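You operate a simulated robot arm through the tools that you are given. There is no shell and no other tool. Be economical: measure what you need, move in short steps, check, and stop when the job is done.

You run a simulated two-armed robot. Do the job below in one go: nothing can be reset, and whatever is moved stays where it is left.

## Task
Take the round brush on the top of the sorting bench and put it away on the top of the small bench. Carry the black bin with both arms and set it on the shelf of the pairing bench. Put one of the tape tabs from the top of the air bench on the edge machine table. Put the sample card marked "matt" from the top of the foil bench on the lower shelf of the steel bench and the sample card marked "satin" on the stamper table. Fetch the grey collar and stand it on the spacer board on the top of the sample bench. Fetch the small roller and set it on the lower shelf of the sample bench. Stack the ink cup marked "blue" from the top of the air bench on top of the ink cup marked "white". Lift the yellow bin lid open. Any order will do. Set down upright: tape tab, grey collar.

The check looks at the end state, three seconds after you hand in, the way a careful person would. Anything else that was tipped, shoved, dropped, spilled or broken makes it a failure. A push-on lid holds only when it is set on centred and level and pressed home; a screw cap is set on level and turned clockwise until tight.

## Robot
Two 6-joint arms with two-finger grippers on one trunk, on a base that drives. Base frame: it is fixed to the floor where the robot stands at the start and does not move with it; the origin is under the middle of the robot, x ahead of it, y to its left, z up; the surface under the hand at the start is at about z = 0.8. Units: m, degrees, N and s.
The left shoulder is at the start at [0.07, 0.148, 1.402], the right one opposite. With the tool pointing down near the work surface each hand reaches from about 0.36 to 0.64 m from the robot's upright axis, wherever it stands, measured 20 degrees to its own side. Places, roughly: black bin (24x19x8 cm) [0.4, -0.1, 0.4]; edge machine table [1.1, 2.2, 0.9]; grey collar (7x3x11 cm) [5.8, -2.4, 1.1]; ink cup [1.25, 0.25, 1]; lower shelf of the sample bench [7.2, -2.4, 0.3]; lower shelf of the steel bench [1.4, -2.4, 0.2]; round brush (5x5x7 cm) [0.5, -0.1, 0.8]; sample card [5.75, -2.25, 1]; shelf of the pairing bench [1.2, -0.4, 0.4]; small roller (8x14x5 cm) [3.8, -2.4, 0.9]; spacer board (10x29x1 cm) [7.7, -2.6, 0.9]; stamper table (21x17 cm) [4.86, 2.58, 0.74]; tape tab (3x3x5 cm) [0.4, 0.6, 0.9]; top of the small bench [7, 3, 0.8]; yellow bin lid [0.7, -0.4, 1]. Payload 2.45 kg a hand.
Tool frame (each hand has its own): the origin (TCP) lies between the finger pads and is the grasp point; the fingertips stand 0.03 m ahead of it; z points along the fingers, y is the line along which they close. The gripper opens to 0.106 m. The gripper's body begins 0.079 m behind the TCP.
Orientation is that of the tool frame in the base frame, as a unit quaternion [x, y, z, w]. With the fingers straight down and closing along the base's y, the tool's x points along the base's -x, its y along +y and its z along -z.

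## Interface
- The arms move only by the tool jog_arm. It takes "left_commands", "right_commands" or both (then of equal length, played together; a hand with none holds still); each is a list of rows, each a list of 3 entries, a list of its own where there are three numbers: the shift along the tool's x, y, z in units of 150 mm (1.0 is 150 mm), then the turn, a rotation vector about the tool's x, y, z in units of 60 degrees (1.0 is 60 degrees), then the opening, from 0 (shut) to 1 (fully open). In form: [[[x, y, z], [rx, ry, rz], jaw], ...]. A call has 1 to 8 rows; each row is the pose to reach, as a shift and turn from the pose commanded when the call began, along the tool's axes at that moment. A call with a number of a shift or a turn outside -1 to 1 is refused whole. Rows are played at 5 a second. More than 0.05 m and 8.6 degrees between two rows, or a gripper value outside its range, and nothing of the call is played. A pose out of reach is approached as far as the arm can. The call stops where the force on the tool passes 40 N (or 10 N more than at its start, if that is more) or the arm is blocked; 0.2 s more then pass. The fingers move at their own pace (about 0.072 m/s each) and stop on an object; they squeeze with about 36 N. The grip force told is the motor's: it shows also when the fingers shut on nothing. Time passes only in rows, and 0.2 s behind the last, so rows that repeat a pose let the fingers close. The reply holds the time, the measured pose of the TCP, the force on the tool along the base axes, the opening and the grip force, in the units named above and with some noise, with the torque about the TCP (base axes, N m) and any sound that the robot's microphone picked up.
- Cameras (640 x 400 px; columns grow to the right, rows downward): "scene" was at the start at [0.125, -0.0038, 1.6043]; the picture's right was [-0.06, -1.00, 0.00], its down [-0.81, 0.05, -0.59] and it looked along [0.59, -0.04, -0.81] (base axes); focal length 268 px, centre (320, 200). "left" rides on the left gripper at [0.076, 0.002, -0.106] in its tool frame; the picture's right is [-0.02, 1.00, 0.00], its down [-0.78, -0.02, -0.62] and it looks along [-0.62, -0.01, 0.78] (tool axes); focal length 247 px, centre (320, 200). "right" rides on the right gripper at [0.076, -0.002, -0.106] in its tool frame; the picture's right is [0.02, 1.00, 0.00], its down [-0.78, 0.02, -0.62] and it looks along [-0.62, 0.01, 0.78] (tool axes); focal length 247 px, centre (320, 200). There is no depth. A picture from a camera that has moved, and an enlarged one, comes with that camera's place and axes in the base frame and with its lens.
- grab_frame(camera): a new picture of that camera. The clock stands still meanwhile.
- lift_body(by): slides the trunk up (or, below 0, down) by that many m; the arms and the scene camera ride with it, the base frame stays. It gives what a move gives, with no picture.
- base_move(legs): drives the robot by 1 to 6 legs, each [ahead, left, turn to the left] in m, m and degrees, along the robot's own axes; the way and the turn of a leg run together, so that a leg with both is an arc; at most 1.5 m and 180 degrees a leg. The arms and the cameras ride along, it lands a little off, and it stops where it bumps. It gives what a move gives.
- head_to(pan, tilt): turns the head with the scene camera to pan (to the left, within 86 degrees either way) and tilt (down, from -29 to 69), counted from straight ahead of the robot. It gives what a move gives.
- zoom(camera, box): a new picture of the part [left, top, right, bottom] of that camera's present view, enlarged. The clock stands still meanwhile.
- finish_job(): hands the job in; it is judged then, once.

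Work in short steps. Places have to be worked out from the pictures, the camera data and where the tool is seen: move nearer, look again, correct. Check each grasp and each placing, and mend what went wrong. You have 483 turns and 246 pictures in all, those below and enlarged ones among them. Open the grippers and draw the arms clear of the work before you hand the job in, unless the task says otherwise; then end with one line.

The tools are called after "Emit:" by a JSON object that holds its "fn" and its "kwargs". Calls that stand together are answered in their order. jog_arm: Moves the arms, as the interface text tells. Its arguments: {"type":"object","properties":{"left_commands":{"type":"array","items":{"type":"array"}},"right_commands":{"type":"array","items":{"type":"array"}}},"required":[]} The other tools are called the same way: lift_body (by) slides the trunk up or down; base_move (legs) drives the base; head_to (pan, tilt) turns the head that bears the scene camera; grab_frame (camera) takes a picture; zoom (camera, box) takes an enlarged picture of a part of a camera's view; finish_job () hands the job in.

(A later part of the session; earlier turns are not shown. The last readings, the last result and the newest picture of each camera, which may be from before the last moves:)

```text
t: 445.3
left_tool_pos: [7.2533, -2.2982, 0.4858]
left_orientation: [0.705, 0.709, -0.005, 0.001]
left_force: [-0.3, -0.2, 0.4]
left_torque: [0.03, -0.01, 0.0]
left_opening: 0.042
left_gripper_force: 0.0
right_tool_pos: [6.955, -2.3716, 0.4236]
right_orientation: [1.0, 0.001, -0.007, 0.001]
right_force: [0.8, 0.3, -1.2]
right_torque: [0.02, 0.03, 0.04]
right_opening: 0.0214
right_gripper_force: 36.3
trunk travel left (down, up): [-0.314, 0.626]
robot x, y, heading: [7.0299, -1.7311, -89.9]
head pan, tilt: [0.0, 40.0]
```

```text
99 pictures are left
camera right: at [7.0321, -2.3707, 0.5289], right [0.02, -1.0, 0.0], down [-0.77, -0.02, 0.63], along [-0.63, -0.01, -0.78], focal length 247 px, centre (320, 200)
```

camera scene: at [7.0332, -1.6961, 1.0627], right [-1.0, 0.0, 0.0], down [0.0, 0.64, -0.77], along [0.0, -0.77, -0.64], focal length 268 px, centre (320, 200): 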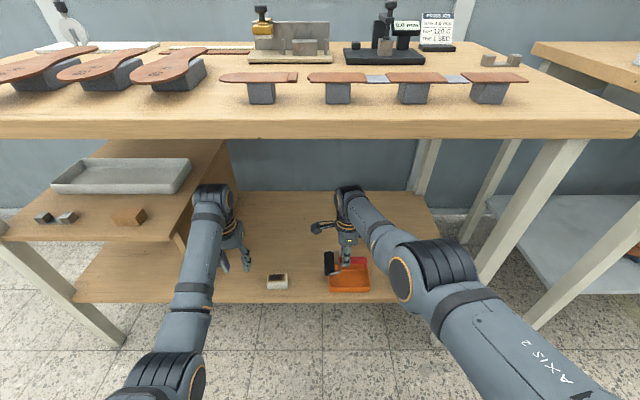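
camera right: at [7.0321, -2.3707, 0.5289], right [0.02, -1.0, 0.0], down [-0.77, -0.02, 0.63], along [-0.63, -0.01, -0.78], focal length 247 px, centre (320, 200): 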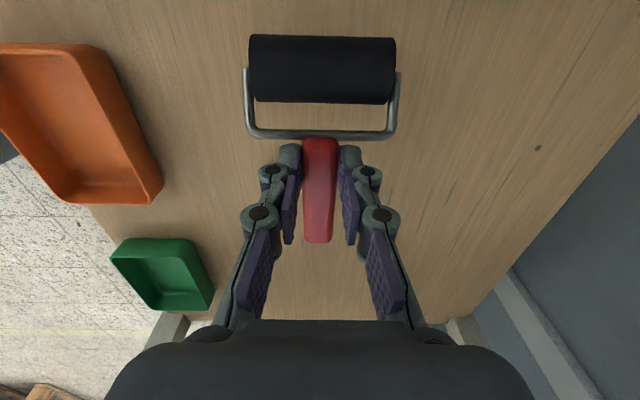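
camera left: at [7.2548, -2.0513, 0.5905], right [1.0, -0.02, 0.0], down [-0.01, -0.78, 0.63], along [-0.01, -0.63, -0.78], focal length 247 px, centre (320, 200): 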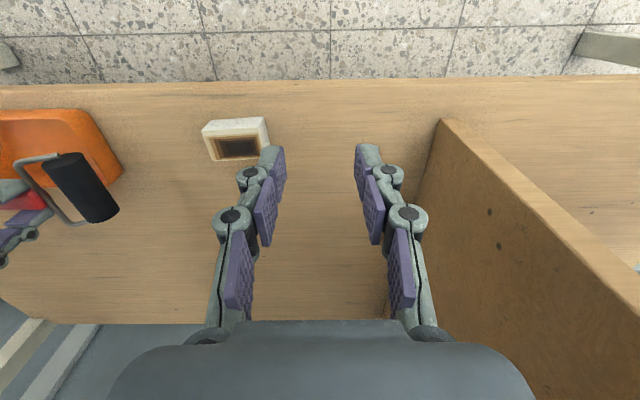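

Free shelf below. I lower 7 cm, then in small steps.

Emit:
{"fn": "lift_body", "kwargs": {"by": -0.065}}

Emit:
{"fn": "lift_body", "kwargs": {"by": -0.01}}

Emit:
{"fn": "lift_body", "kwargs": {"by": -0.006}}

```text
t: 446.3
left_tool_pos: [7.2536, -2.2969, 0.4223]
left_orientation: [0.705, 0.709, -0.006, 0.002]
left_force: [0.5, -0.1, -0.1]
left_torque: [0.03, -0.02, 0.04]
left_opening: 0.0423
left_gripper_force: 0.1
right_tool_pos: [6.9558, -2.3732, 0.3613]
right_orientation: [1.0, 0.001, -0.006, 0.006]
right_force: [2.0, -8.8, 22.9]
right_torque: [-0.07, -0.06, 0.04]
right_opening: 0.0208
right_gripper_force: 36.2
trunk travel left (down, up): [-0.249, 0.691]
robot x, y, heading: [7.0341, -1.7304, -89.8]
head pan, tilt: [0.0, 40.0]
```

```text
t: 446.8
left_tool_pos: [7.2529, -2.2973, 0.4136]
left_orientation: [0.705, 0.709, -0.006, 0.003]
left_force: [-0.7, -0.5, 0.0]
left_torque: [0.01, 0.01, 0.01]
left_opening: 0.0425
left_gripper_force: 0.1
right_tool_pos: [6.9547, -2.3701, 0.3552]
right_orientation: [1.0, 0.001, -0.007, 0.0]
right_force: [-1.6, 7.3, 15.3]
right_torque: [0.3, -0.11, 0.07]
right_opening: 0.0206
right_gripper_force: 36.3
trunk travel left (down, up): [-0.242, 0.698]
robot x, y, heading: [7.0329, -1.7344, -90.1]
head pan, tilt: [0.0, 40.0]
stopped: the force on the tool passed its limit at 44 N (the readings are from after the stop); the commanded pose is now the measured one
```

```text
t: 447.2
left_tool_pos: [7.2537, -2.2972, 0.4118]
left_orientation: [0.706, 0.708, -0.006, 0.003]
left_force: [-0.1, -0.4, -0.6]
left_torque: [0.01, 0.01, 0.04]
left_opening: 0.0423
left_gripper_force: 0.0
right_tool_pos: [6.9549, -2.3718, 0.3548]
right_orientation: [1.0, 0.001, -0.007, 0.001]
right_force: [-1.3, 8.0, 20.8]
right_torque: [0.39, -0.13, 0.15]
right_opening: 0.0203
right_gripper_force: 35.9
trunk travel left (down, up): [-0.237, 0.703]
robot x, y, heading: [7.032, -1.7314, -90.0]
head pan, tilt: [0.0, 40.0]
stopped: the force on the tool passed its limit at 44 N (the readings are from after the stop); the commanded pose is now the measured one
```

The roller is firmly on the shelf. I ease up slightly and open.

Emit:
{"fn": "lift_body", "kwargs": {"by": 0.006}}

Emit:
{"fn": "jog_arm", "kwargs": {"right_commands": [[[0, 0, 0], [0, 0, 0], 0.25], [[0, 0, 0], [0, 0, 0], 0.4], [[0, 0, 0], [0, 0, 0], 0.5], [[0, 0, 0], [0, 0, 0], 0.5]]}}

Emit:
{"fn": "grab_frame", "kwargs": {"camera": "right"}}

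```text
t: 447.8
left_tool_pos: [7.253, -2.2982, 0.4144]
left_orientation: [0.705, 0.709, -0.005, 0.001]
left_force: [0.2, 0.0, -0.3]
left_torque: [0.01, -0.02, 0.0]
left_opening: 0.0424
left_gripper_force: 0.0
right_tool_pos: [6.9552, -2.3718, 0.3546]
right_orientation: [1.0, 0.001, -0.007, -0.003]
right_force: [-0.8, -0.5, -0.7]
right_torque: [0.02, 0.02, 0.01]
right_opening: 0.0202
right_gripper_force: 36.1
trunk travel left (down, up): [-0.243, 0.697]
robot x, y, heading: [7.0339, -1.7318, -89.8]
head pan, tilt: [0.0, 40.0]
```

```text
t: 448.8
left_tool_pos: [7.2521, -2.2975, 0.4154]
left_orientation: [0.706, 0.708, -0.004, 0.002]
left_force: [-0.4, -0.2, -0.7]
left_torque: [0.02, -0.01, -0.04]
left_opening: 0.0424
left_gripper_force: 0.0
right_tool_pos: [6.9557, -2.3728, 0.3567]
right_orientation: [1.0, 0.001, -0.007, -0.002]
right_force: [-0.6, -1.0, 0.1]
right_torque: [0.02, -0.03, 0.01]
right_opening: 0.053
right_gripper_force: 0.1
trunk travel left (down, up): [-0.243, 0.697]
robot x, y, heading: [7.0329, -1.7294, -90.2]
head pan, tilt: [0.0, 40.0]
```

```text
98 pictures are left
camera right: at [7.0322, -2.371, 0.4626], right [0.02, -1.0, 0.0], down [-0.77, -0.02, 0.63], along [-0.63, -0.01, -0.78], focal length 247 px, centre (320, 200)
```

right: 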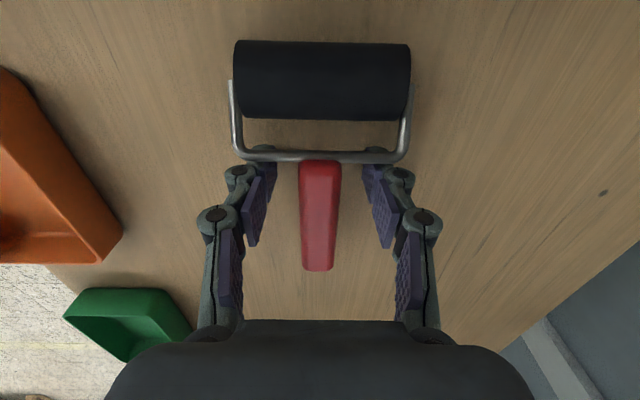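

The roller settled on the shelf. The yoke bar is close to the fingertips, so I slide back 3 cm along the handle before raising.

Emit:
{"fn": "jog_arm", "kwargs": {"right_commands": [[[-0.1, 0, 0], [0, 0, 0], 0.5], [[-0.2, 0, 0], [0, 0, 0], 0.5]]}}

Emit:
{"fn": "grab_frame", "kwargs": {"camera": "right"}}

```text
t: 449.4
left_tool_pos: [7.2527, -2.2983, 0.4162]
left_orientation: [0.706, 0.708, -0.006, 0.002]
left_force: [-0.2, 0.4, 0.4]
left_torque: [0.02, 0.02, 0.02]
left_opening: 0.0423
left_gripper_force: 0.0
right_tool_pos: [6.9254, -2.3773, 0.3553]
right_orientation: [1.0, 0.001, -0.007, -0.003]
right_force: [-0.4, -0.5, 0.8]
right_torque: [0.01, 0.03, -0.01]
right_opening: 0.0527
right_gripper_force: 0.0
right hand out of reach, approached as far as the arm can: row 2
trunk travel left (down, up): [-0.243, 0.697]
robot x, y, heading: [7.029, -1.7332, -90.1]
head pan, tilt: [0.0, 40.0]
```

```text
97 pictures are left
camera right: at [7.0029, -2.3752, 0.4613], right [0.02, -1.0, -0.01], down [-0.77, -0.02, 0.63], along [-0.63, -0.01, -0.77], focal length 247 px, centre (320, 200)
```

right: 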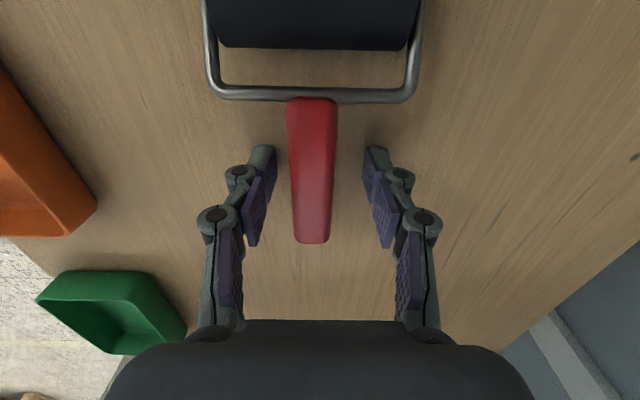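

Clear now. I raise 8 cm, back out and check.

Emit:
{"fn": "lift_body", "kwargs": {"by": 0.09}}

Emit:
{"fn": "base_move", "kwargs": {"legs": [[-0.55, 0, 0]]}}

Emit:
{"fn": "zoom", "kwargs": {"camera": "scene", "box": [200, 100, 480, 280]}}

```text
t: 450.6
left_tool_pos: [7.2525, -2.3003, 0.505]
left_orientation: [0.705, 0.709, -0.004, 0.002]
left_force: [-0.6, 0.1, -0.2]
left_torque: [0.03, -0.03, 0.04]
left_opening: 0.0424
left_gripper_force: 0.0
right_tool_pos: [6.9243, -2.3759, 0.4444]
right_orientation: [1.0, 0.002, -0.006, -0.002]
right_force: [-0.4, -0.5, -0.4]
right_torque: [0.0, 0.01, -0.02]
right_opening: 0.0528
right_gripper_force: 0.1
trunk travel left (down, up): [-0.333, 0.607]
robot x, y, heading: [7.0297, -1.7285, -90.3]
head pan, tilt: [0.0, 40.0]
```

```text
t: 453.8
left_tool_pos: [7.2518, -1.7519, 0.5055]
left_orientation: [0.706, 0.708, -0.006, 0.002]
left_force: [-0.9, -0.6, 0.9]
left_torque: [0.01, 0.01, -0.02]
left_opening: 0.0425
left_gripper_force: 0.2
right_tool_pos: [6.9255, -1.8293, 0.446]
right_orientation: [1.0, -0.001, -0.007, -0.002]
right_force: [-0.7, 0.0, 0.0]
right_torque: [-0.01, -0.01, -0.01]
right_opening: 0.0529
right_gripper_force: 0.1
trunk travel left (down, up): [-0.333, 0.607]
robot x, y, heading: [7.0356, -1.1832, -90.5]
head pan, tilt: [0.0, 40.0]
```

```text
2.22 times, centred on (340, 190) of scene
camera zoom: at [7.034, -1.3174, 1.0821], right [-1.0, 0.0, 0.0], down [0.0, 0.64, -0.77], along [0.0, -0.77, -0.64], focal length 596 px, centre (276, 222)
```

zoom: 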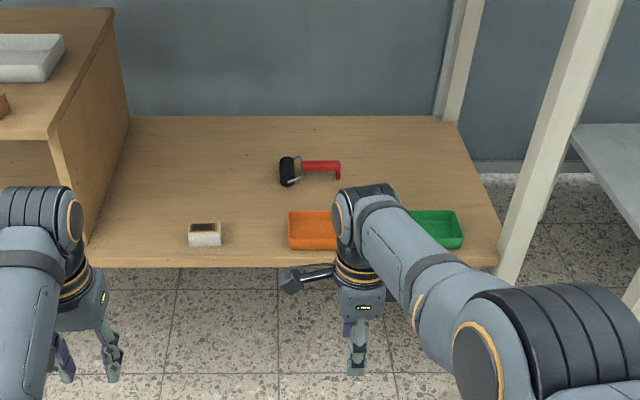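

The roller rests on the lower shelf. Now the cards: I raise the trunk, drive back to the foil bench and look closely.

Emit:
{"fn": "lift_body", "kwargs": {"by": 0.4}}

Emit:
{"fn": "base_move", "kwargs": {"legs": [[0, -1.19, 0.5], [0.25, 0, 0]]}}

Emit:
{"fn": "lift_body", "kwargs": {"by": 0.2}}

Emit:
{"fn": "head_to", "kwargs": {"pan": 0, "tilt": 40}}

Emit:
{"fn": "grab_frame", "kwargs": {"camera": "scene"}}

```text
t: 457.6
left_tool_pos: [7.2513, -1.7524, 0.9054]
left_orientation: [0.707, 0.708, -0.005, 0.001]
left_force: [0.2, 0.4, 0.3]
left_torque: [-0.01, -0.02, -0.01]
left_opening: 0.0421
left_gripper_force: 0.1
right_tool_pos: [6.9245, -1.8298, 0.8449]
right_orientation: [1.0, -0.001, -0.008, -0.002]
right_force: [-0.3, 0.6, 0.1]
right_torque: [-0.01, -0.01, 0.03]
right_opening: 0.0528
right_gripper_force: 0.1
trunk travel left (down, up): [-0.733, 0.207]
robot x, y, heading: [7.0331, -1.1851, -89.9]
head pan, tilt: [0.0, 40.0]
```

```text
t: 465.0
left_tool_pos: [6.058, -1.9672, 0.907]
left_orientation: [0.707, 0.707, -0.006, 0.002]
left_force: [0.2, 0.8, 0.0]
left_torque: [0.01, 0.0, -0.01]
left_opening: 0.0423
left_gripper_force: 0.1
right_tool_pos: [5.733, -2.0363, 0.8442]
right_orientation: [1.0, -0.001, -0.008, -0.013]
right_force: [0.3, 10.2, 3.5]
right_torque: [-0.51, 0.0, -0.02]
right_opening: 0.0458
right_gripper_force: 0.0
trunk travel left (down, up): [-0.733, 0.207]
robot x, y, heading: [5.8372, -1.3999, -90.5]
head pan, tilt: [0.0, 40.0]
stopped in leg 2: the force on the tool passed its limit at 45 N (the readings are from after the stop); the commanded pose is now the measured one
```

```text
t: 467.1
left_tool_pos: [6.0583, -1.9694, 1.1051]
left_orientation: [0.708, 0.706, -0.005, 0.002]
left_force: [0.3, -0.2, 0.3]
left_torque: [-0.02, 0.0, 0.01]
left_opening: 0.0425
left_gripper_force: 0.1
right_tool_pos: [5.7319, -2.0407, 1.0428]
right_orientation: [1.0, -0.002, -0.007, -0.012]
right_force: [0.0, 0.5, 0.0]
right_torque: [0.03, 0.02, -0.02]
right_opening: 0.0528
right_gripper_force: 0.1
trunk travel left (down, up): [-0.933, 0.007]
robot x, y, heading: [5.8405, -1.3993, -90.6]
head pan, tilt: [0.0, 40.0]
```

```text
t: 467.7
left_tool_pos: [6.0594, -1.9699, 1.1059]
left_orientation: [0.707, 0.707, -0.005, 0.001]
left_force: [0.3, -0.2, 0.1]
left_torque: [0.05, 0.0, 0.01]
left_opening: 0.0425
left_gripper_force: 0.0
right_tool_pos: [5.7319, -2.0394, 1.0425]
right_orientation: [1.0, -0.003, -0.007, -0.011]
right_force: [-0.8, 0.3, 0.2]
right_torque: [0.0, -0.04, 0.0]
right_opening: 0.0529
right_gripper_force: 0.0
trunk travel left (down, up): [-0.933, 0.007]
robot x, y, heading: [5.8398, -1.3963, -90.6]
head pan, tilt: [0.0, 40.0]
```

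```text
95 pictures are left
camera scene: at [5.842, -1.534, 1.682], right [-1.0, 0.01, 0.0], down [0.0, 0.64, -0.77], along [-0.01, -0.77, -0.64], focal length 268 px, centre (320, 200)
```

scene: 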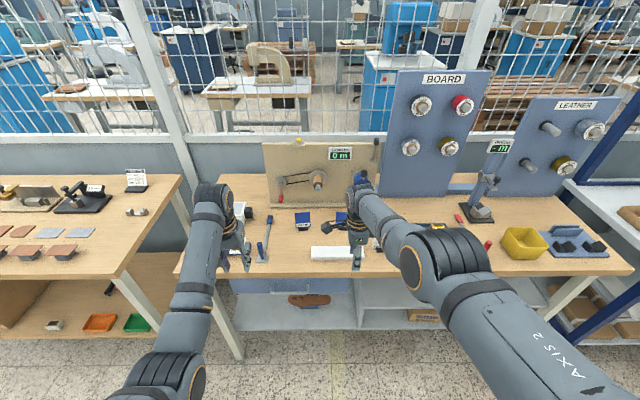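

My mistake: I drove ahead before raising and the right fingertips bumped the bench edge; the force stop caught it. I check that nothing was disturbed.

Emit:
{"fn": "zoom", "kwargs": {"camera": "scene", "box": [220, 170, 460, 290]}}

Emit:
{"fn": "grab_frame", "kwargs": {"camera": "left"}}

```text
2.67 times, centred on (340, 230) of scene
camera zoom: at [5.842, -1.534, 1.682], right [-1.0, 0.01, 0.0], down [0.0, 0.64, -0.77], along [-0.01, -0.77, -0.64], focal length 715 px, centre (267, 120)
```

zoom: 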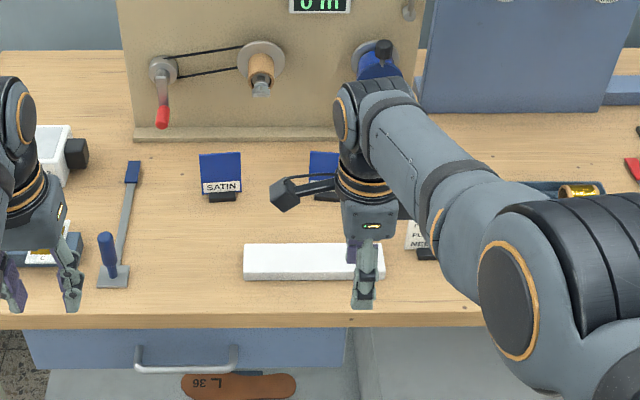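

```text
93 pictures are left
camera left: at [6.061, -1.8911, 1.2099], right [1.0, -0.02, -0.01], down [-0.01, -0.78, 0.63], along [-0.02, -0.63, -0.78], focal length 247 px, centre (320, 200)
```

left: 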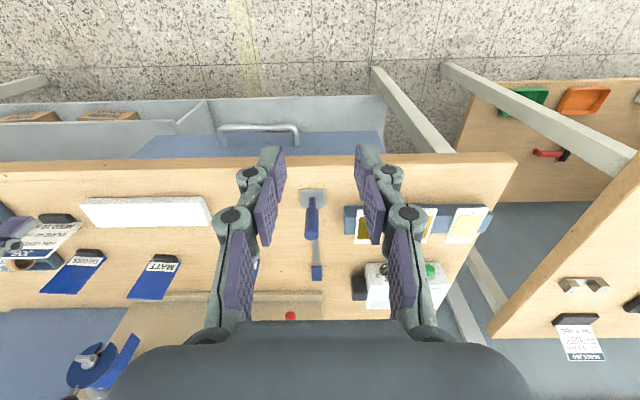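

Everything is as before. I bring the right hand (closing along y) over the MATT card, slightly to its right half to keep clear of the blue collar.

Emit:
{"fn": "base_move", "kwargs": {"legs": [[0.2, 0.024, 0.6]]}}

Emit:
{"fn": "grab_frame", "kwargs": {"camera": "right"}}

Emit:
{"fn": "zoom", "kwargs": {"camera": "scene", "box": [260, 200, 440, 320]}}

```text
t: 469.3
left_tool_pos: [6.089, -2.163, 1.1075]
left_orientation: [0.704, 0.71, -0.006, 0.003]
left_force: [-0.4, 0.4, 0.2]
left_torque: [-0.05, 0.0, 0.01]
left_opening: 0.0422
left_gripper_force: 0.0
right_tool_pos: [5.7642, -2.2391, 1.0444]
right_orientation: [1.0, 0.004, -0.007, -0.01]
right_force: [-1.1, 1.1, 0.2]
right_torque: [-0.08, -0.01, 0.02]
right_opening: 0.0531
right_gripper_force: 0.0
trunk travel left (down, up): [-0.933, 0.007]
robot x, y, heading: [5.8658, -1.6013, -89.6]
head pan, tilt: [0.0, 40.0]
```

```text
92 pictures are left
camera right: at [5.8408, -2.238, 1.151], right [0.03, -1.0, -0.02], down [-0.77, -0.04, 0.63], along [-0.63, 0.0, -0.77], focal length 247 px, centre (320, 200)
```

right: 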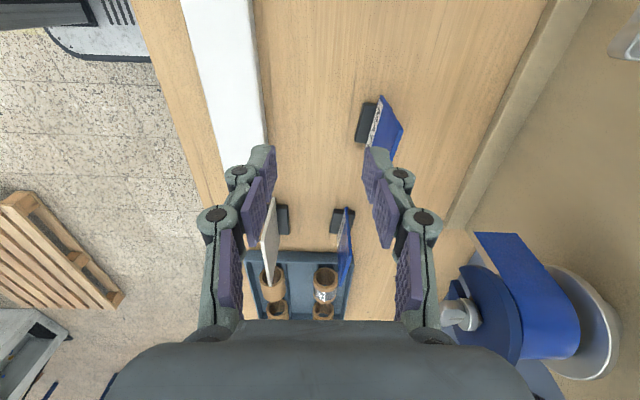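

```text
3.33 times, centred on (350, 260) of scene
camera zoom: at [5.867, -1.7288, 1.6825], right [-1.0, 0.0, 0.0], down [0.0, 0.64, -0.77], along [0.0, -0.77, -0.64], focal length 894 px, centre (220, 0)
```

zoom: 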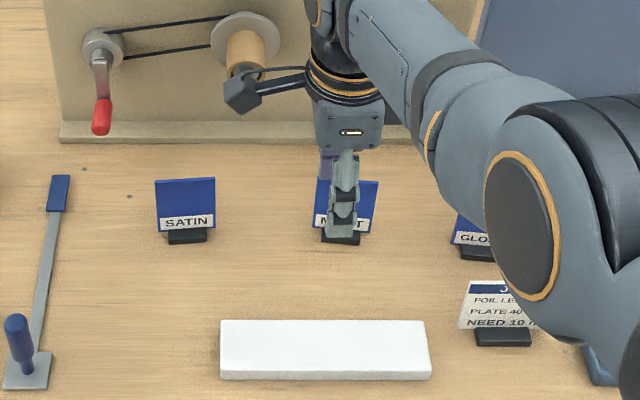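

MATT stands near vertical at y≈-2.297, x 5.712–5.766. I move ahead 5.8 cm, shift 1 cm, and look before descending.

Emit:
{"fn": "base_move", "kwargs": {"legs": [[0.058, 0, 0]]}}

Emit:
{"fn": "jog_arm", "kwargs": {"right_commands": [[[-0.06, 0, 0.15], [0, 0, 0], 0.45], [[-0.06, 0, 0.25], [0, 0, 0], 0.4]]}}

Emit:
{"fn": "grab_frame", "kwargs": {"camera": "right"}}

```text
t: 470.3
left_tool_pos: [6.0901, -2.2158, 1.1093]
left_orientation: [0.703, 0.711, -0.008, 0.005]
left_force: [0.3, 1.1, 0.5]
left_torque: [-0.08, 0.01, -0.01]
left_opening: 0.0424
left_gripper_force: 0.0
right_tool_pos: [5.7639, -2.2919, 1.0474]
right_orientation: [1.0, 0.004, -0.007, -0.008]
right_force: [0.3, 1.6, 0.3]
right_torque: [-0.08, -0.01, 0.01]
right_opening: 0.0529
right_gripper_force: 0.1
trunk travel left (down, up): [-0.933, 0.007]
robot x, y, heading: [5.8674, -1.6558, -89.8]
head pan, tilt: [0.0, 40.0]
```

```text
t: 470.9
left_tool_pos: [6.0897, -2.2206, 1.1074]
left_orientation: [0.704, 0.71, -0.007, 0.003]
left_force: [-0.5, 1.0, 1.1]
left_torque: [-0.01, 0.0, 0.01]
left_opening: 0.0426
left_gripper_force: 0.0
right_tool_pos: [5.753, -2.2895, 1.0176]
right_orientation: [1.0, 0.004, -0.007, -0.009]
right_force: [0.7, -0.1, 0.4]
right_torque: [-0.04, 0.05, 0.01]
right_opening: 0.0426
right_gripper_force: 0.1
right hand out of reach, approached as far as the arm can: row 1, 2
trunk travel left (down, up): [-0.933, 0.007]
robot x, y, heading: [5.8647, -1.6583, -89.5]
head pan, tilt: [0.0, 40.0]
```

```text
90 pictures are left
camera right: at [5.8299, -2.2889, 1.1235], right [0.03, -1.0, -0.02], down [-0.77, -0.04, 0.63], along [-0.63, 0.0, -0.77], focal length 247 px, centre (320, 200)
```

right: 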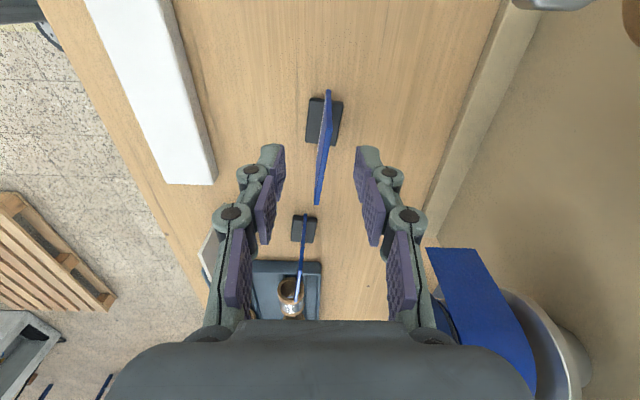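

The card is centred between the fingers. I lower 7 cm and close.

Emit:
{"fn": "lift_body", "kwargs": {"by": -0.07}}

Emit:
{"fn": "jog_arm", "kwargs": {"right_commands": [[[0, 0, 0], [0, 0, 0], 0.2], [[0, 0, 0], [0, 0, 0], 0.05], [[0, 0, 0], [0, 0, 0], 0], [[0, 0, 0], [0, 0, 0], 0]]}}

Emit:
{"fn": "grab_frame", "kwargs": {"camera": "right"}}

```text
t: 472.0
left_tool_pos: [6.0894, -2.2232, 1.0354]
left_orientation: [0.703, 0.711, -0.004, 0.001]
left_force: [0.2, -0.2, -0.1]
left_torque: [0.04, 0.01, -0.01]
left_opening: 0.0423
left_gripper_force: 0.0
right_tool_pos: [5.7536, -2.2923, 0.9452]
right_orientation: [1.0, 0.004, -0.006, -0.012]
right_force: [0.0, -0.6, 0.4]
right_torque: [0.0, -0.03, 0.02]
right_opening: 0.0421
right_gripper_force: 0.0
trunk travel left (down, up): [-0.863, 0.077]
robot x, y, heading: [5.862, -1.6577, -89.8]
head pan, tilt: [0.0, 40.0]
```

```text
t: 473.0
left_tool_pos: [6.0908, -2.2238, 1.0336]
left_orientation: [0.703, 0.711, -0.005, 0.001]
left_force: [-0.2, -0.6, 0.8]
left_torque: [-0.02, 0.0, -0.02]
left_opening: 0.0423
left_gripper_force: 0.1
right_tool_pos: [5.753, -2.2929, 0.945]
right_orientation: [1.0, 0.004, -0.007, -0.011]
right_force: [0.3, 0.4, 0.3]
right_torque: [0.0, -0.01, 0.02]
right_opening: 0.0062
right_gripper_force: 32.1
trunk travel left (down, up): [-0.863, 0.077]
robot x, y, heading: [5.8643, -1.6563, -89.7]
head pan, tilt: [0.0, 40.0]
```

```text
89 pictures are left
camera right: at [5.83, -2.2924, 1.0513], right [0.03, -1.0, -0.02], down [-0.77, -0.04, 0.63], along [-0.63, 0.0, -0.77], focal length 247 px, centre (320, 200)
```

right: 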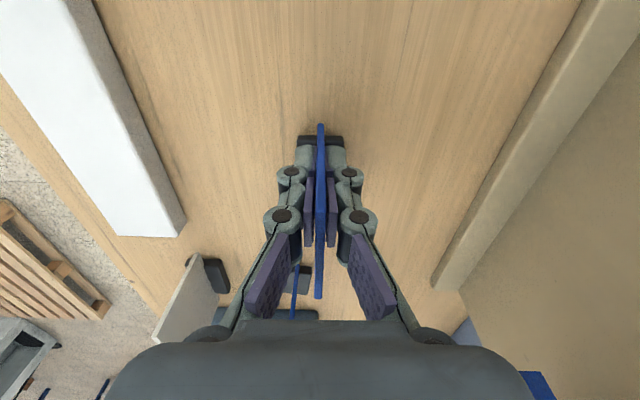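

Held. I lift 7.5 cm and back off a little to check.

Emit:
{"fn": "lift_body", "kwargs": {"by": 0.075}}

Emit:
{"fn": "base_move", "kwargs": {"legs": [[-0.35, 0, 0]]}}

Emit:
{"fn": "zoom", "kwargs": {"camera": "scene", "box": [220, 170, 460, 330]}}

```text
t: 474.1
left_tool_pos: [6.0902, -2.2237, 1.11]
left_orientation: [0.703, 0.711, -0.005, 0.002]
left_force: [0.0, -0.7, 0.8]
left_torque: [-0.02, 0.0, -0.02]
left_opening: 0.0422
left_gripper_force: 0.0
right_tool_pos: [5.7523, -2.2925, 1.0199]
right_orientation: [1.0, 0.003, -0.007, -0.011]
right_force: [0.1, 0.2, -0.1]
right_torque: [-0.01, 0.0, -0.05]
right_opening: 0.0063
right_gripper_force: 32.2
trunk travel left (down, up): [-0.938, 0.002]
robot x, y, heading: [5.8625, -1.6546, -89.9]
head pan, tilt: [0.0, 40.0]
```

```text
t: 476.4
left_tool_pos: [6.0885, -1.8764, 1.1091]
left_orientation: [0.704, 0.71, -0.004, 0.0]
left_force: [0.0, 0.1, -0.2]
left_torque: [0.01, 0.02, -0.03]
left_opening: 0.0423
left_gripper_force: 0.1
right_tool_pos: [5.75, -1.9447, 1.0204]
right_orientation: [1.0, 0.004, -0.006, -0.012]
right_force: [-0.3, -0.2, -1.5]
right_torque: [0.02, 0.05, -0.01]
right_opening: 0.0061
right_gripper_force: 32.3
trunk travel left (down, up): [-0.938, 0.002]
robot x, y, heading: [5.8617, -1.3079, -90.3]
head pan, tilt: [0.0, 40.0]
```

```text
2.50 times, centred on (340, 250) of scene
camera zoom: at [5.8663, -1.4457, 1.6867], right [-1.0, 0.0, 0.0], down [0.0, 0.64, -0.76], along [0.0, -0.76, -0.64], focal length 670 px, centre (270, 75)
```

zoom: 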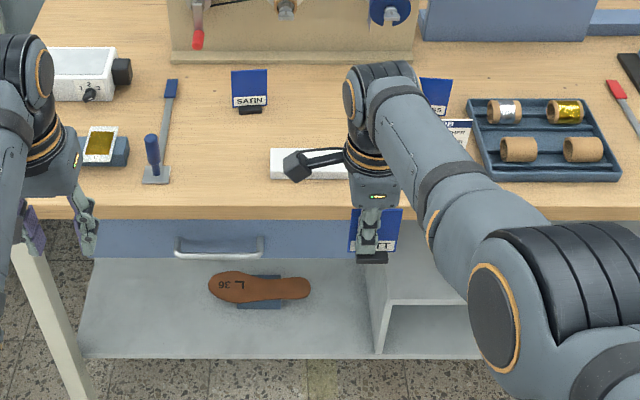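

MATT is held. Now I turn the left tool -90° so it can take SATIN likewise.

Emit:
{"fn": "jog_arm", "kwargs": {"left_commands": [[[0, 0, 0.05], [0, 0, -0.125], 0.5], [[0, 0, 0.1], [0, 0, -0.25], 0.5], [[0, 0, 0.15], [0, 0, -0.375], 0.5], [[0, 0, 0.2], [0, 0, -0.5], 0.5], [[0, 0, 0.25], [0, 0, -0.625], 0.5], [[0, 0, 0.3], [0, 0, -0.75], 0.5]]}}

Emit:
{"fn": "jog_arm", "kwargs": {"left_commands": [[[0, 0, 0.0], [0, 0, -0.125], 0.5], [[0, 0, 0.0], [0, 0, -0.25], 0.5], [[0, 0, 0.0], [0, 0, -0.375], 0.5], [[0, 0, 0.0], [0, 0, -0.5], 0.5], [[0, 0, 0.0], [0, 0, -0.625], 0.5], [[0, 0, 0.0], [0, 0, -0.75], 0.5]]}}

```text
t: 477.8
left_tool_pos: [6.086, -1.8746, 1.0665]
left_orientation: [0.377, 0.926, -0.005, -0.001]
left_force: [0.2, -0.5, -0.2]
left_torque: [0.0, 0.02, -0.01]
left_opening: 0.0532
left_gripper_force: 0.0
right_tool_pos: [5.7508, -1.9421, 1.0197]
right_orientation: [1.0, 0.004, -0.007, -0.011]
right_force: [0.7, -0.2, -0.1]
right_torque: [-0.01, -0.01, -0.01]
right_opening: 0.006
right_gripper_force: 32.4
trunk travel left (down, up): [-0.938, 0.002]
robot x, y, heading: [5.8631, -1.3072, -89.7]
head pan, tilt: [0.0, 40.0]
```

```text
t: 479.2
left_tool_pos: [6.087, -1.875, 1.0654]
left_orientation: [-0.006, 1.0, -0.004, -0.003]
left_force: [0.6, -0.5, 0.3]
left_torque: [0.02, 0.0, 0.01]
left_opening: 0.0529
left_gripper_force: 0.0
right_tool_pos: [5.751, -1.9427, 1.0197]
right_orientation: [1.0, 0.003, -0.007, -0.012]
right_force: [0.4, -0.8, -0.7]
right_torque: [0.01, -0.01, 0.0]
right_opening: 0.0059
right_gripper_force: 32.0
trunk travel left (down, up): [-0.938, 0.002]
robot x, y, heading: [5.8643, -1.308, -89.9]
head pan, tilt: [0.0, 40.0]
```

SATIN can't be taken safely while MATT hangs in the other hand, so I deliver MATT first. I drive to the steel bench along the aisle.

Emit:
{"fn": "base_move", "kwargs": {"legs": [[0, -1.2, 0], [0, -1.2, 0], [0, -1.2, 0]]}}

Emit:
{"fn": "head_to", "kwargs": {"pan": -35, "tilt": 35}}

Emit:
{"fn": "grab_frame", "kwargs": {"camera": "scene"}}

```text
t: 496.6
left_tool_pos: [2.4958, -1.8921, 1.067]
left_orientation: [-0.003, 1.0, -0.004, -0.003]
left_force: [-0.1, -0.8, 0.5]
left_torque: [0.01, 0.02, -0.01]
left_opening: 0.0531
left_gripper_force: 0.1
right_tool_pos: [2.1588, -1.9585, 1.0207]
right_orientation: [1.0, 0.002, -0.008, -0.012]
right_force: [0.3, 0.4, -0.5]
right_torque: [0.0, 0.01, -0.02]
right_opening: 0.0062
right_gripper_force: 32.1
trunk travel left (down, up): [-0.938, 0.002]
robot x, y, heading: [2.2737, -1.3235, -90.2]
head pan, tilt: [0.0, 40.0]
```

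```text
t: 497.6
left_tool_pos: [2.4961, -1.8923, 1.066]
left_orientation: [-0.004, 1.0, -0.004, -0.003]
left_force: [0.1, -0.1, -0.7]
left_torque: [0.01, 0.0, 0.03]
left_opening: 0.0526
left_gripper_force: 0.1
right_tool_pos: [2.1579, -1.9592, 1.0215]
right_orientation: [1.0, 0.002, -0.007, -0.011]
right_force: [0.2, -0.3, -0.4]
right_torque: [0.01, -0.02, -0.02]
right_opening: 0.006
right_gripper_force: 32.5
trunk travel left (down, up): [-0.938, 0.002]
robot x, y, heading: [2.2737, -1.3233, -89.8]
head pan, tilt: [-35.0, 35.0]
```

```text
87 pictures are left
camera scene: at [2.2241, -1.4454, 1.6946], right [-0.82, 0.57, 0.0], down [0.33, 0.47, -0.82], along [-0.47, -0.67, -0.57], focal length 268 px, centre (320, 200)
```

scene: 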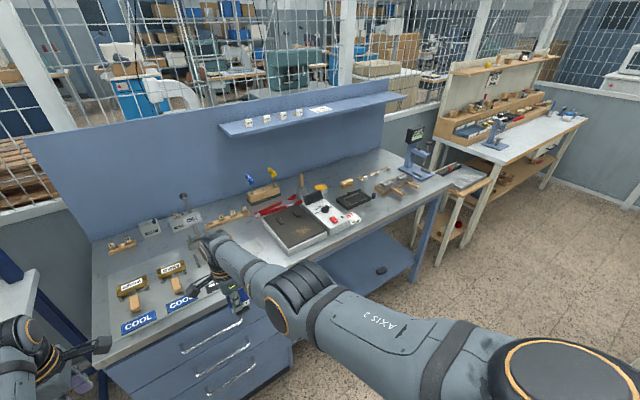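

The steel bench's open lower shelf spans x .92–1.9, front at y≈-2.13. I move to x≈1.57 and lower the trunk in front of it.

Emit:
{"fn": "base_move", "kwargs": {"legs": [[0.05, -0.7, -0.2]]}}

Emit:
{"fn": "lift_body", "kwargs": {"by": -0.4}}

Emit:
{"fn": "head_to", "kwargs": {"pan": 0, "tilt": 50}}

Emit:
{"fn": "grab_frame", "kwargs": {"camera": "scene"}}

```text
t: 501.4
left_tool_pos: [1.7993, -1.9436, 1.0653]
left_orientation: [-0.005, 1.0, -0.005, -0.003]
left_force: [-0.2, -0.4, 0.4]
left_torque: [-0.02, 0.0, 0.02]
left_opening: 0.0534
left_gripper_force: 0.2
right_tool_pos: [1.4605, -2.0122, 1.0197]
right_orientation: [1.0, 0.003, -0.007, -0.011]
right_force: [0.1, -0.3, -0.4]
right_torque: [0.04, 0.0, -0.02]
right_opening: 0.0061
right_gripper_force: 31.9
trunk travel left (down, up): [-0.938, 0.002]
robot x, y, heading: [1.5732, -1.3772, -89.9]
head pan, tilt: [-35.0, 35.0]
```

```text
t: 505.3
left_tool_pos: [1.7968, -1.9443, 0.665]
left_orientation: [-0.005, 1.0, -0.004, -0.003]
left_force: [0.2, 0.7, -0.1]
left_torque: [0.02, 0.0, -0.02]
left_opening: 0.0529
left_gripper_force: 0.1
right_tool_pos: [1.4601, -2.0106, 0.6227]
right_orientation: [1.0, 0.003, -0.007, -0.011]
right_force: [-1.3, 0.4, -0.8]
right_torque: [0.0, 0.0, 0.01]
right_opening: 0.006
right_gripper_force: 32.5
trunk travel left (down, up): [-0.538, 0.402]
robot x, y, heading: [1.5748, -1.3745, -89.7]
head pan, tilt: [-35.0, 35.0]
```

```text
t: 506.3
left_tool_pos: [1.7964, -1.9435, 0.6659]
left_orientation: [-0.005, 1.0, -0.004, -0.003]
left_force: [0.3, -0.1, -0.1]
left_torque: [-0.02, 0.0, -0.03]
left_opening: 0.0529
left_gripper_force: 0.2
right_tool_pos: [1.4588, -2.0107, 0.6209]
right_orientation: [1.0, 0.003, -0.007, -0.011]
right_force: [0.9, 1.2, -0.3]
right_torque: [0.01, 0.0, 0.02]
right_opening: 0.0061
right_gripper_force: 32.0
trunk travel left (down, up): [-0.538, 0.402]
robot x, y, heading: [1.5713, -1.373, -89.6]
head pan, tilt: [0.0, 50.0]
```

```text
86 pictures are left
camera scene: at [1.5759, -1.5023, 1.2729], right [-1.0, 0.0, 0.0], down [0.0, 0.77, -0.64], along [0.0, -0.64, -0.77], focal length 268 px, centre (320, 200)
```

scene: 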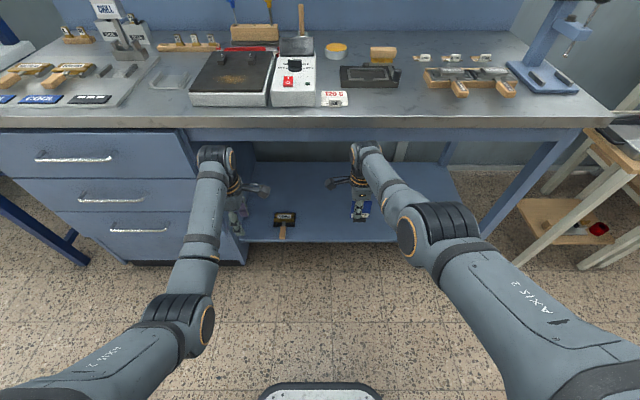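

The shelf has a brush-like item at (1.74,-2.24); free space is around (1.42,-2.29). I raise the left hand 11 cm relative to the trunk, then lower the trunk 0.3 m.

Emit:
{"fn": "jog_arm", "kwargs": {"left_commands": [[[0, 0, -0.2], [0, 0, 0], 0.4], [[0, 0, -0.4], [0, 0, 0], 0.4], [[0, 0, -0.6], [0, 0, 0], 0.4], [[0, 0, -0.75], [0, 0, 0], 0.4]]}}

Emit:
{"fn": "lift_body", "kwargs": {"by": -0.3}}

Emit:
{"fn": "grab_frame", "kwargs": {"camera": "scene"}}

```text
t: 507.3
left_tool_pos: [1.7973, -1.9662, 0.754]
left_orientation: [-0.004, 1.0, -0.005, -0.003]
left_force: [0.0, -0.3, -0.2]
left_torque: [0.04, -0.01, -0.04]
left_opening: 0.0425
left_gripper_force: 0.0
left hand out of reach, approached as far as the arm can: row 3, 4
right_tool_pos: [1.4609, -2.0111, 0.6197]
right_orientation: [1.0, 0.004, -0.008, -0.012]
right_force: [-0.1, 0.1, 0.4]
right_torque: [0.01, 0.0, 0.01]
right_opening: 0.0059
right_gripper_force: 32.2
trunk travel left (down, up): [-0.538, 0.402]
robot x, y, heading: [1.573, -1.3758, -89.7]
head pan, tilt: [0.0, 50.0]
```

```text
t: 510.3
left_tool_pos: [1.7974, -1.965, 0.4532]
left_orientation: [-0.005, 1.0, -0.005, -0.003]
left_force: [0.1, -0.3, 0.2]
left_torque: [-0.01, -0.03, 0.01]
left_opening: 0.0423
left_gripper_force: 0.1
right_tool_pos: [1.4602, -2.0106, 0.3203]
right_orientation: [1.0, 0.004, -0.007, -0.012]
right_force: [0.1, 0.6, -0.4]
right_torque: [0.03, -0.05, -0.01]
right_opening: 0.006
right_gripper_force: 32.0
trunk travel left (down, up): [-0.238, 0.702]
robot x, y, heading: [1.5742, -1.3774, -89.7]
head pan, tilt: [0.0, 50.0]
```

```text
85 pictures are left
camera scene: at [1.576, -1.5021, 0.9729], right [-1.0, 0.0, 0.0], down [0.0, 0.77, -0.64], along [0.0, -0.64, -0.77], focal length 268 px, centre (320, 200)
```

scene: 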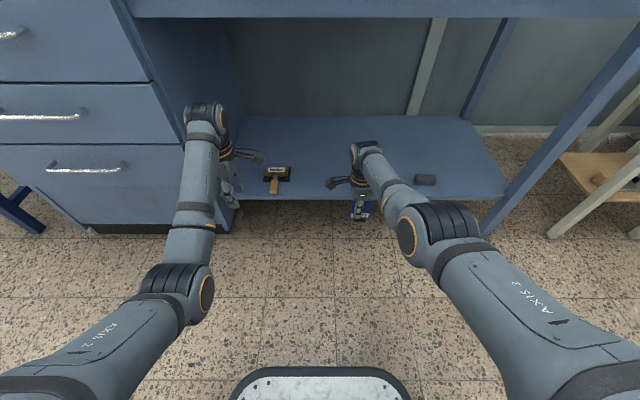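

Shelf z≈.207, clear at my target. I drive in 28 cm.

Emit:
{"fn": "base_move", "kwargs": {"legs": [[0.28, -0.03, 0]]}}

Emit:
{"fn": "grab_frame", "kwargs": {"camera": "right"}}

Emit:
{"fn": "grab_frame", "kwargs": {"camera": "scene"}}

```text
t: 512.2
left_tool_pos: [1.7685, -2.2428, 0.4543]
left_orientation: [-0.004, 1.0, -0.006, -0.003]
left_force: [0.1, -0.3, 0.1]
left_torque: [0.01, -0.03, 0.01]
left_opening: 0.0424
left_gripper_force: 0.2
right_tool_pos: [1.4308, -2.2881, 0.3195]
right_orientation: [1.0, 0.002, -0.007, -0.013]
right_force: [-0.4, 0.3, 0.0]
right_torque: [-0.01, -0.02, 0.02]
right_opening: 0.006
right_gripper_force: 32.5
trunk travel left (down, up): [-0.238, 0.702]
robot x, y, heading: [1.5449, -1.6508, -89.7]
head pan, tilt: [0.0, 50.0]
```

```text
84 pictures are left
camera right: at [1.508, -2.2891, 0.4261], right [0.03, -1.0, -0.02], down [-0.77, -0.04, 0.63], along [-0.63, 0.0, -0.77], focal length 247 px, centre (320, 200)
```

right: 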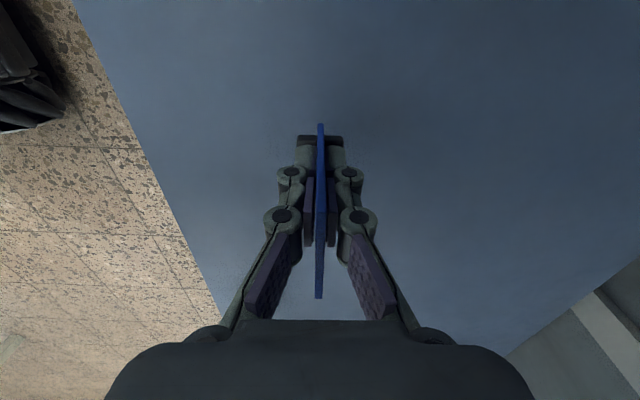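

```text
83 pictures are left
camera scene: at [1.547, -1.7806, 0.9728], right [-1.0, 0.0, 0.0], down [0.0, 0.77, -0.64], along [0.0, -0.64, -0.77], focal length 268 px, centre (320, 200)
```

scene: 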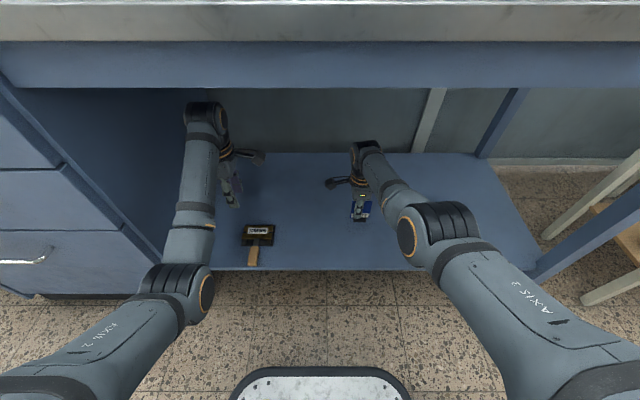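

Over the shelf. I lower 4 cm.

Emit:
{"fn": "lift_body", "kwargs": {"by": -0.04}}

```text
t: 513.0
left_tool_pos: [1.7694, -2.2423, 0.4165]
left_orientation: [-0.003, 1.0, -0.007, -0.003]
left_force: [-0.3, 0.3, 0.0]
left_torque: [-0.01, 0.02, -0.01]
left_opening: 0.0422
left_gripper_force: 0.1
right_tool_pos: [1.4322, -2.2899, 0.2846]
right_orientation: [1.0, 0.002, -0.007, -0.008]
right_force: [-0.7, 0.3, 19.9]
right_torque: [-0.13, 0.22, -0.03]
right_opening: 0.0058
right_gripper_force: 32.2
trunk travel left (down, up): [-0.198, 0.742]
robot x, y, heading: [1.5447, -1.6531, -89.9]
head pan, tilt: [0.0, 50.0]
```

Contact. I ease up 3 mm and open.

Emit:
{"fn": "lift_body", "kwargs": {"by": 0.003}}

Emit:
{"fn": "jog_arm", "kwargs": {"right_commands": [[[0, 0, 0], [0, 0, 0], 0.1], [[0, 0, 0], [0, 0, 0], 0.25], [[0, 0, 0], [0, 0, 0], 0.4], [[0, 0, 0], [0, 0, 0], 0.4]]}}

Emit:
{"fn": "lift_body", "kwargs": {"by": 0.1}}

Emit:
{"fn": "grab_frame", "kwargs": {"camera": "right"}}

```text
t: 513.6
left_tool_pos: [1.7688, -2.2433, 0.4182]
left_orientation: [-0.005, 1.0, -0.007, -0.003]
left_force: [-0.6, -0.2, 0.0]
left_torque: [0.03, -0.03, -0.02]
left_opening: 0.0423
left_gripper_force: 0.0
right_tool_pos: [1.4311, -2.288, 0.2847]
right_orientation: [1.0, 0.002, -0.008, -0.01]
right_force: [0.8, -5.0, 13.2]
right_torque: [-0.37, 0.09, 0.06]
right_opening: 0.0059
right_gripper_force: 32.1
trunk travel left (down, up): [-0.201, 0.739]
robot x, y, heading: [1.5413, -1.6507, -90.0]
head pan, tilt: [0.0, 50.0]
```

```text
t: 514.6
left_tool_pos: [1.7692, -2.2435, 0.4173]
left_orientation: [-0.003, 1.0, -0.006, -0.002]
left_force: [0.0, 0.3, 0.5]
left_torque: [0.0, 0.0, 0.02]
left_opening: 0.0426
left_gripper_force: 0.1
right_tool_pos: [1.4295, -2.2894, 0.2833]
right_orientation: [1.0, 0.002, -0.007, -0.011]
right_force: [-0.2, 0.7, -0.2]
right_torque: [-0.02, 0.01, -0.03]
right_opening: 0.0422
right_gripper_force: 0.1
trunk travel left (down, up): [-0.201, 0.739]
robot x, y, heading: [1.5449, -1.6528, -89.9]
head pan, tilt: [0.0, 50.0]
```

```text
t: 515.9
left_tool_pos: [1.7676, -2.2449, 0.5168]
left_orientation: [-0.002, 1.0, -0.006, -0.003]
left_force: [-0.2, 0.4, 0.4]
left_torque: [0.05, 0.02, -0.02]
left_opening: 0.0425
left_gripper_force: 0.2
right_tool_pos: [1.4315, -2.2884, 0.384]
right_orientation: [1.0, 0.002, -0.007, -0.012]
right_force: [-0.1, 0.1, -0.4]
right_torque: [0.01, -0.03, 0.01]
right_opening: 0.0424
right_gripper_force: 0.0
trunk travel left (down, up): [-0.301, 0.639]
robot x, y, heading: [1.544, -1.6535, -90.1]
head pan, tilt: [0.0, 50.0]
```

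```text
82 pictures are left
camera right: at [1.508, -2.289, 0.4891], right [0.03, -1.0, -0.02], down [-0.77, -0.04, 0.63], along [-0.63, 0.0, -0.77], focal length 247 px, centre (320, 200)
```

right: 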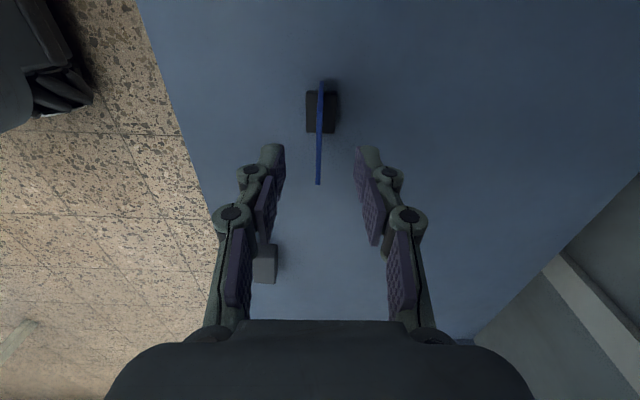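

MATT stands on the steel bench's lower shelf. I back out, raise, and drive back for SATIN, to be taken with the left hand.

Emit:
{"fn": "base_move", "kwargs": {"legs": [[-0.3, 0, 0]]}}

Emit:
{"fn": "lift_body", "kwargs": {"by": 0.4}}

Emit:
{"fn": "lift_body", "kwargs": {"by": 0.235}}

Emit:
{"fn": "base_move", "kwargs": {"legs": [[0, 0.8, 0], [-0.02, 1.1, 0], [0, 1.1, 0], [0, 1.13, 0]]}}

Emit:
{"fn": "head_to", "kwargs": {"pan": 0, "tilt": 40}}

Emit:
{"fn": "grab_frame", "kwargs": {"camera": "scene"}}

```text
t: 517.9
left_tool_pos: [1.768, -1.9462, 0.5179]
left_orientation: [-0.002, 1.0, -0.005, -0.002]
left_force: [-0.5, 0.5, -0.6]
left_torque: [-0.01, -0.02, 0.0]
left_opening: 0.0424
left_gripper_force: 0.1
right_tool_pos: [1.4286, -1.9898, 0.3847]
right_orientation: [1.0, 0.002, -0.007, -0.012]
right_force: [-1.0, 0.5, 0.1]
right_torque: [-0.04, 0.02, -0.02]
right_opening: 0.0426
right_gripper_force: 0.1
trunk travel left (down, up): [-0.301, 0.639]
robot x, y, heading: [1.5441, -1.3529, -90.0]
head pan, tilt: [0.0, 50.0]
```

```text
t: 521.8
left_tool_pos: [1.7673, -1.9464, 0.9168]
left_orientation: [-0.002, 1.0, -0.005, -0.002]
left_force: [-0.2, 0.0, 0.1]
left_torque: [0.01, 0.04, 0.03]
left_opening: 0.0422
left_gripper_force: 0.1
right_tool_pos: [1.4293, -1.9917, 0.784]
right_orientation: [1.0, 0.002, -0.007, -0.012]
right_force: [-0.3, 0.1, 0.1]
right_torque: [-0.01, -0.03, 0.0]
right_opening: 0.0425
right_gripper_force: 0.1
trunk travel left (down, up): [-0.701, 0.239]
robot x, y, heading: [1.5464, -1.3532, -90.1]
head pan, tilt: [0.0, 50.0]
```

```text
t: 524.2
left_tool_pos: [1.767, -1.9464, 1.1525]
left_orientation: [-0.002, 1.0, -0.005, -0.002]
left_force: [-0.5, -0.8, 0.4]
left_torque: [0.0, 0.02, -0.01]
left_opening: 0.0425
left_gripper_force: 0.0
right_tool_pos: [1.4284, -1.9899, 1.0181]
right_orientation: [1.0, 0.001, -0.007, -0.013]
right_force: [0.3, -0.3, -0.5]
right_torque: [0.0, -0.01, 0.01]
right_opening: 0.0425
right_gripper_force: 0.1
trunk travel left (down, up): [-0.936, 0.004]
robot x, y, heading: [1.5434, -1.3546, -90.2]
head pan, tilt: [0.0, 50.0]
```

```text
t: 544.3
left_tool_pos: [5.8883, -1.912, 1.1527]
left_orientation: [-0.005, 1.0, -0.006, -0.002]
left_force: [0.0, 0.8, 0.1]
left_torque: [-0.01, -0.02, 0.01]
left_opening: 0.0423
left_gripper_force: 0.0
right_tool_pos: [5.5515, -1.9584, 1.0188]
right_orientation: [1.0, 0.003, -0.007, -0.011]
right_force: [0.3, 0.3, 0.3]
right_torque: [-0.01, 0.0, 0.03]
right_opening: 0.0425
right_gripper_force: 0.1
trunk travel left (down, up): [-0.936, 0.004]
robot x, y, heading: [5.6685, -1.3207, -89.7]
head pan, tilt: [0.0, 50.0]
```

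```text
t: 545.0
left_tool_pos: [5.89, -1.9121, 1.153]
left_orientation: [-0.003, 1.0, -0.005, -0.002]
left_force: [0.6, 1.0, 0.0]
left_torque: [-0.01, 0.02, 0.02]
left_opening: 0.0424
left_gripper_force: 0.0
right_tool_pos: [5.5527, -1.9564, 1.0192]
right_orientation: [1.0, 0.004, -0.006, -0.011]
right_force: [0.7, 0.4, 0.1]
right_torque: [0.0, -0.04, -0.02]
right_opening: 0.0422
right_gripper_force: 0.0
trunk travel left (down, up): [-0.936, 0.004]
robot x, y, heading: [5.6665, -1.3235, -89.7]
head pan, tilt: [0.0, 40.0]
```

```text
81 pictures are left
camera scene: at [5.6685, -1.4567, 1.685], right [-1.0, 0.0, 0.0], down [0.0, 0.64, -0.77], along [0.0, -0.77, -0.64], focal length 268 px, centre (320, 200)
```

scene: 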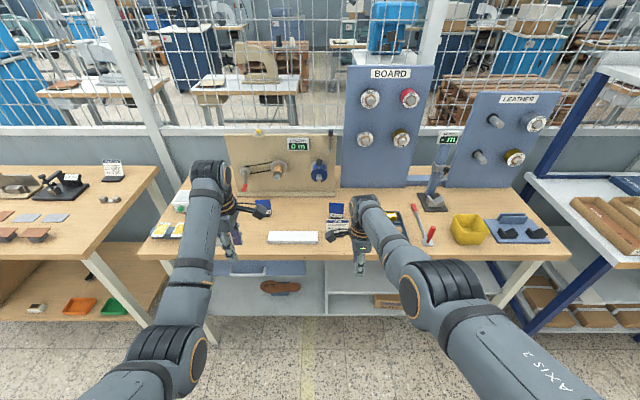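

I raise the right hand 6 cm so it clears the cards, then drive ahead 0.33 m.

Emit:
{"fn": "jog_arm", "kwargs": {"right_commands": [[[0, 0, -0.2], [0, 0, 0], 0.2], [[0, 0, -0.4], [0, 0, 0], 0.2]]}}

Emit:
{"fn": "base_move", "kwargs": {"legs": [[0.33, 0.01, 0]]}}

Emit:
{"fn": "grab_frame", "kwargs": {"camera": "left"}}

```text
t: 545.6
left_tool_pos: [5.8908, -1.9122, 1.1525]
left_orientation: [-0.005, 1.0, -0.005, -0.002]
left_force: [0.7, 0.0, 0.2]
left_torque: [-0.02, 0.01, -0.01]
left_opening: 0.0422
left_gripper_force: 0.1
right_tool_pos: [5.5515, -1.9594, 1.0776]
right_orientation: [1.0, 0.004, -0.008, -0.012]
right_force: [0.4, 0.3, 0.1]
right_torque: [0.02, -0.01, -0.01]
right_opening: 0.0214
right_gripper_force: 0.0
trunk travel left (down, up): [-0.936, 0.004]
robot x, y, heading: [5.6669, -1.3223, -90.0]
head pan, tilt: [0.0, 40.0]
```

```text
t: 547.8
left_tool_pos: [5.9034, -2.2394, 1.1528]
left_orientation: [-0.005, 1.0, -0.006, -0.002]
left_force: [0.5, 0.4, 0.3]
left_torque: [-0.04, 0.03, 0.01]
left_opening: 0.0425
left_gripper_force: 0.1
right_tool_pos: [5.5665, -2.2879, 1.0792]
right_orientation: [1.0, 0.004, -0.007, -0.011]
right_force: [0.4, 0.3, -0.4]
right_torque: [-0.06, 0.0, -0.01]
right_opening: 0.0212
right_gripper_force: 0.1
trunk travel left (down, up): [-0.936, 0.004]
robot x, y, heading: [5.6776, -1.6529, -89.7]
head pan, tilt: [0.0, 40.0]
```

```text
80 pictures are left
camera left: at [5.8272, -2.2362, 1.259], right [0.01, 1.0, -0.01], down [0.79, 0.0, 0.62], along [0.62, -0.02, -0.79], focal length 247 px, centre (320, 200)
```

left: 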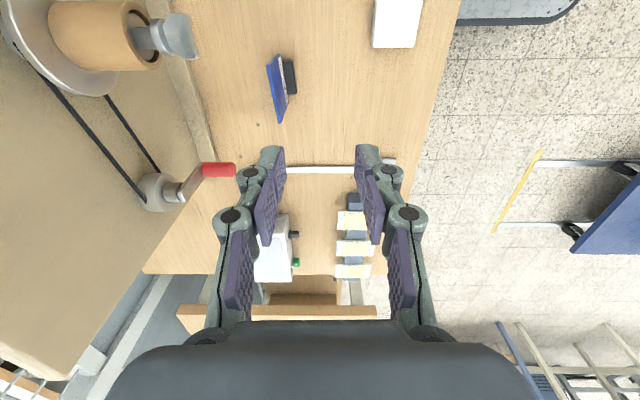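

SATIN at (5.903,-2.29), crank grip well aside. I move ahead 5 cm and lower the left hand 14 cm.

Emit:
{"fn": "base_move", "kwargs": {"legs": [[0.05, 0, 0]]}}

Emit:
{"fn": "jog_arm", "kwargs": {"left_commands": [[[0, 0, 0.3], [0, 0, 0], 0.4], [[0, 0, 0.6], [0, 0, 0], 0.4], [[0, 0, 0.9], [0, 0, 0], 0.4]]}}

Emit:
{"fn": "grab_frame", "kwargs": {"camera": "left"}}

```text
t: 548.7
left_tool_pos: [5.9036, -2.2818, 1.1565]
left_orientation: [-0.006, 1.0, -0.01, -0.002]
left_force: [0.1, 1.1, 0.6]
left_torque: [-0.09, -0.01, 0.04]
left_opening: 0.0424
left_gripper_force: 0.0
right_tool_pos: [5.5672, -2.3319, 1.083]
right_orientation: [1.0, 0.005, -0.008, -0.008]
right_force: [0.1, 1.5, 1.5]
right_torque: [-0.08, -0.03, 0.02]
right_opening: 0.0212
right_gripper_force: 0.0
trunk travel left (down, up): [-0.936, 0.004]
robot x, y, heading: [5.6779, -1.7016, -89.5]
head pan, tilt: [0.0, 40.0]
```

```text
t: 549.5
left_tool_pos: [5.9023, -2.2935, 1.0181]
left_orientation: [-0.006, 1.0, -0.005, -0.003]
left_force: [-0.2, 0.1, -0.4]
left_torque: [0.0, -0.03, 0.0]
left_opening: 0.0425
left_gripper_force: 0.1
right_tool_pos: [5.5674, -2.3389, 1.078]
right_orientation: [1.0, 0.005, -0.007, -0.012]
right_force: [0.2, -0.8, -0.2]
right_torque: [0.02, -0.03, 0.02]
right_opening: 0.0211
right_gripper_force: 0.1
trunk travel left (down, up): [-0.936, 0.004]
robot x, y, heading: [5.6766, -1.7038, -89.8]
head pan, tilt: [0.0, 40.0]
```

```text
79 pictures are left
camera left: at [5.8267, -2.2908, 1.1236], right [0.01, 1.0, -0.01], down [0.79, 0.0, 0.62], along [0.62, -0.01, -0.79], focal length 247 px, centre (320, 200)
```

left: 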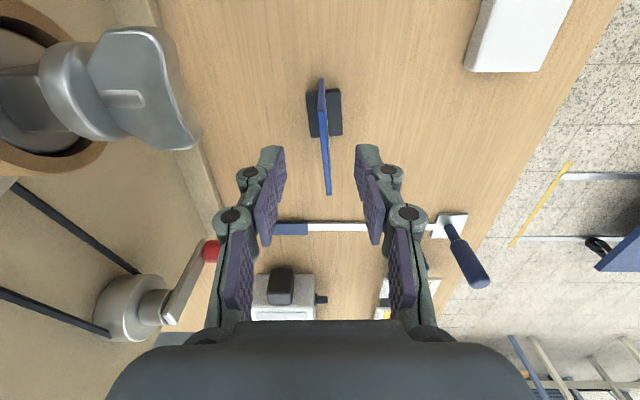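

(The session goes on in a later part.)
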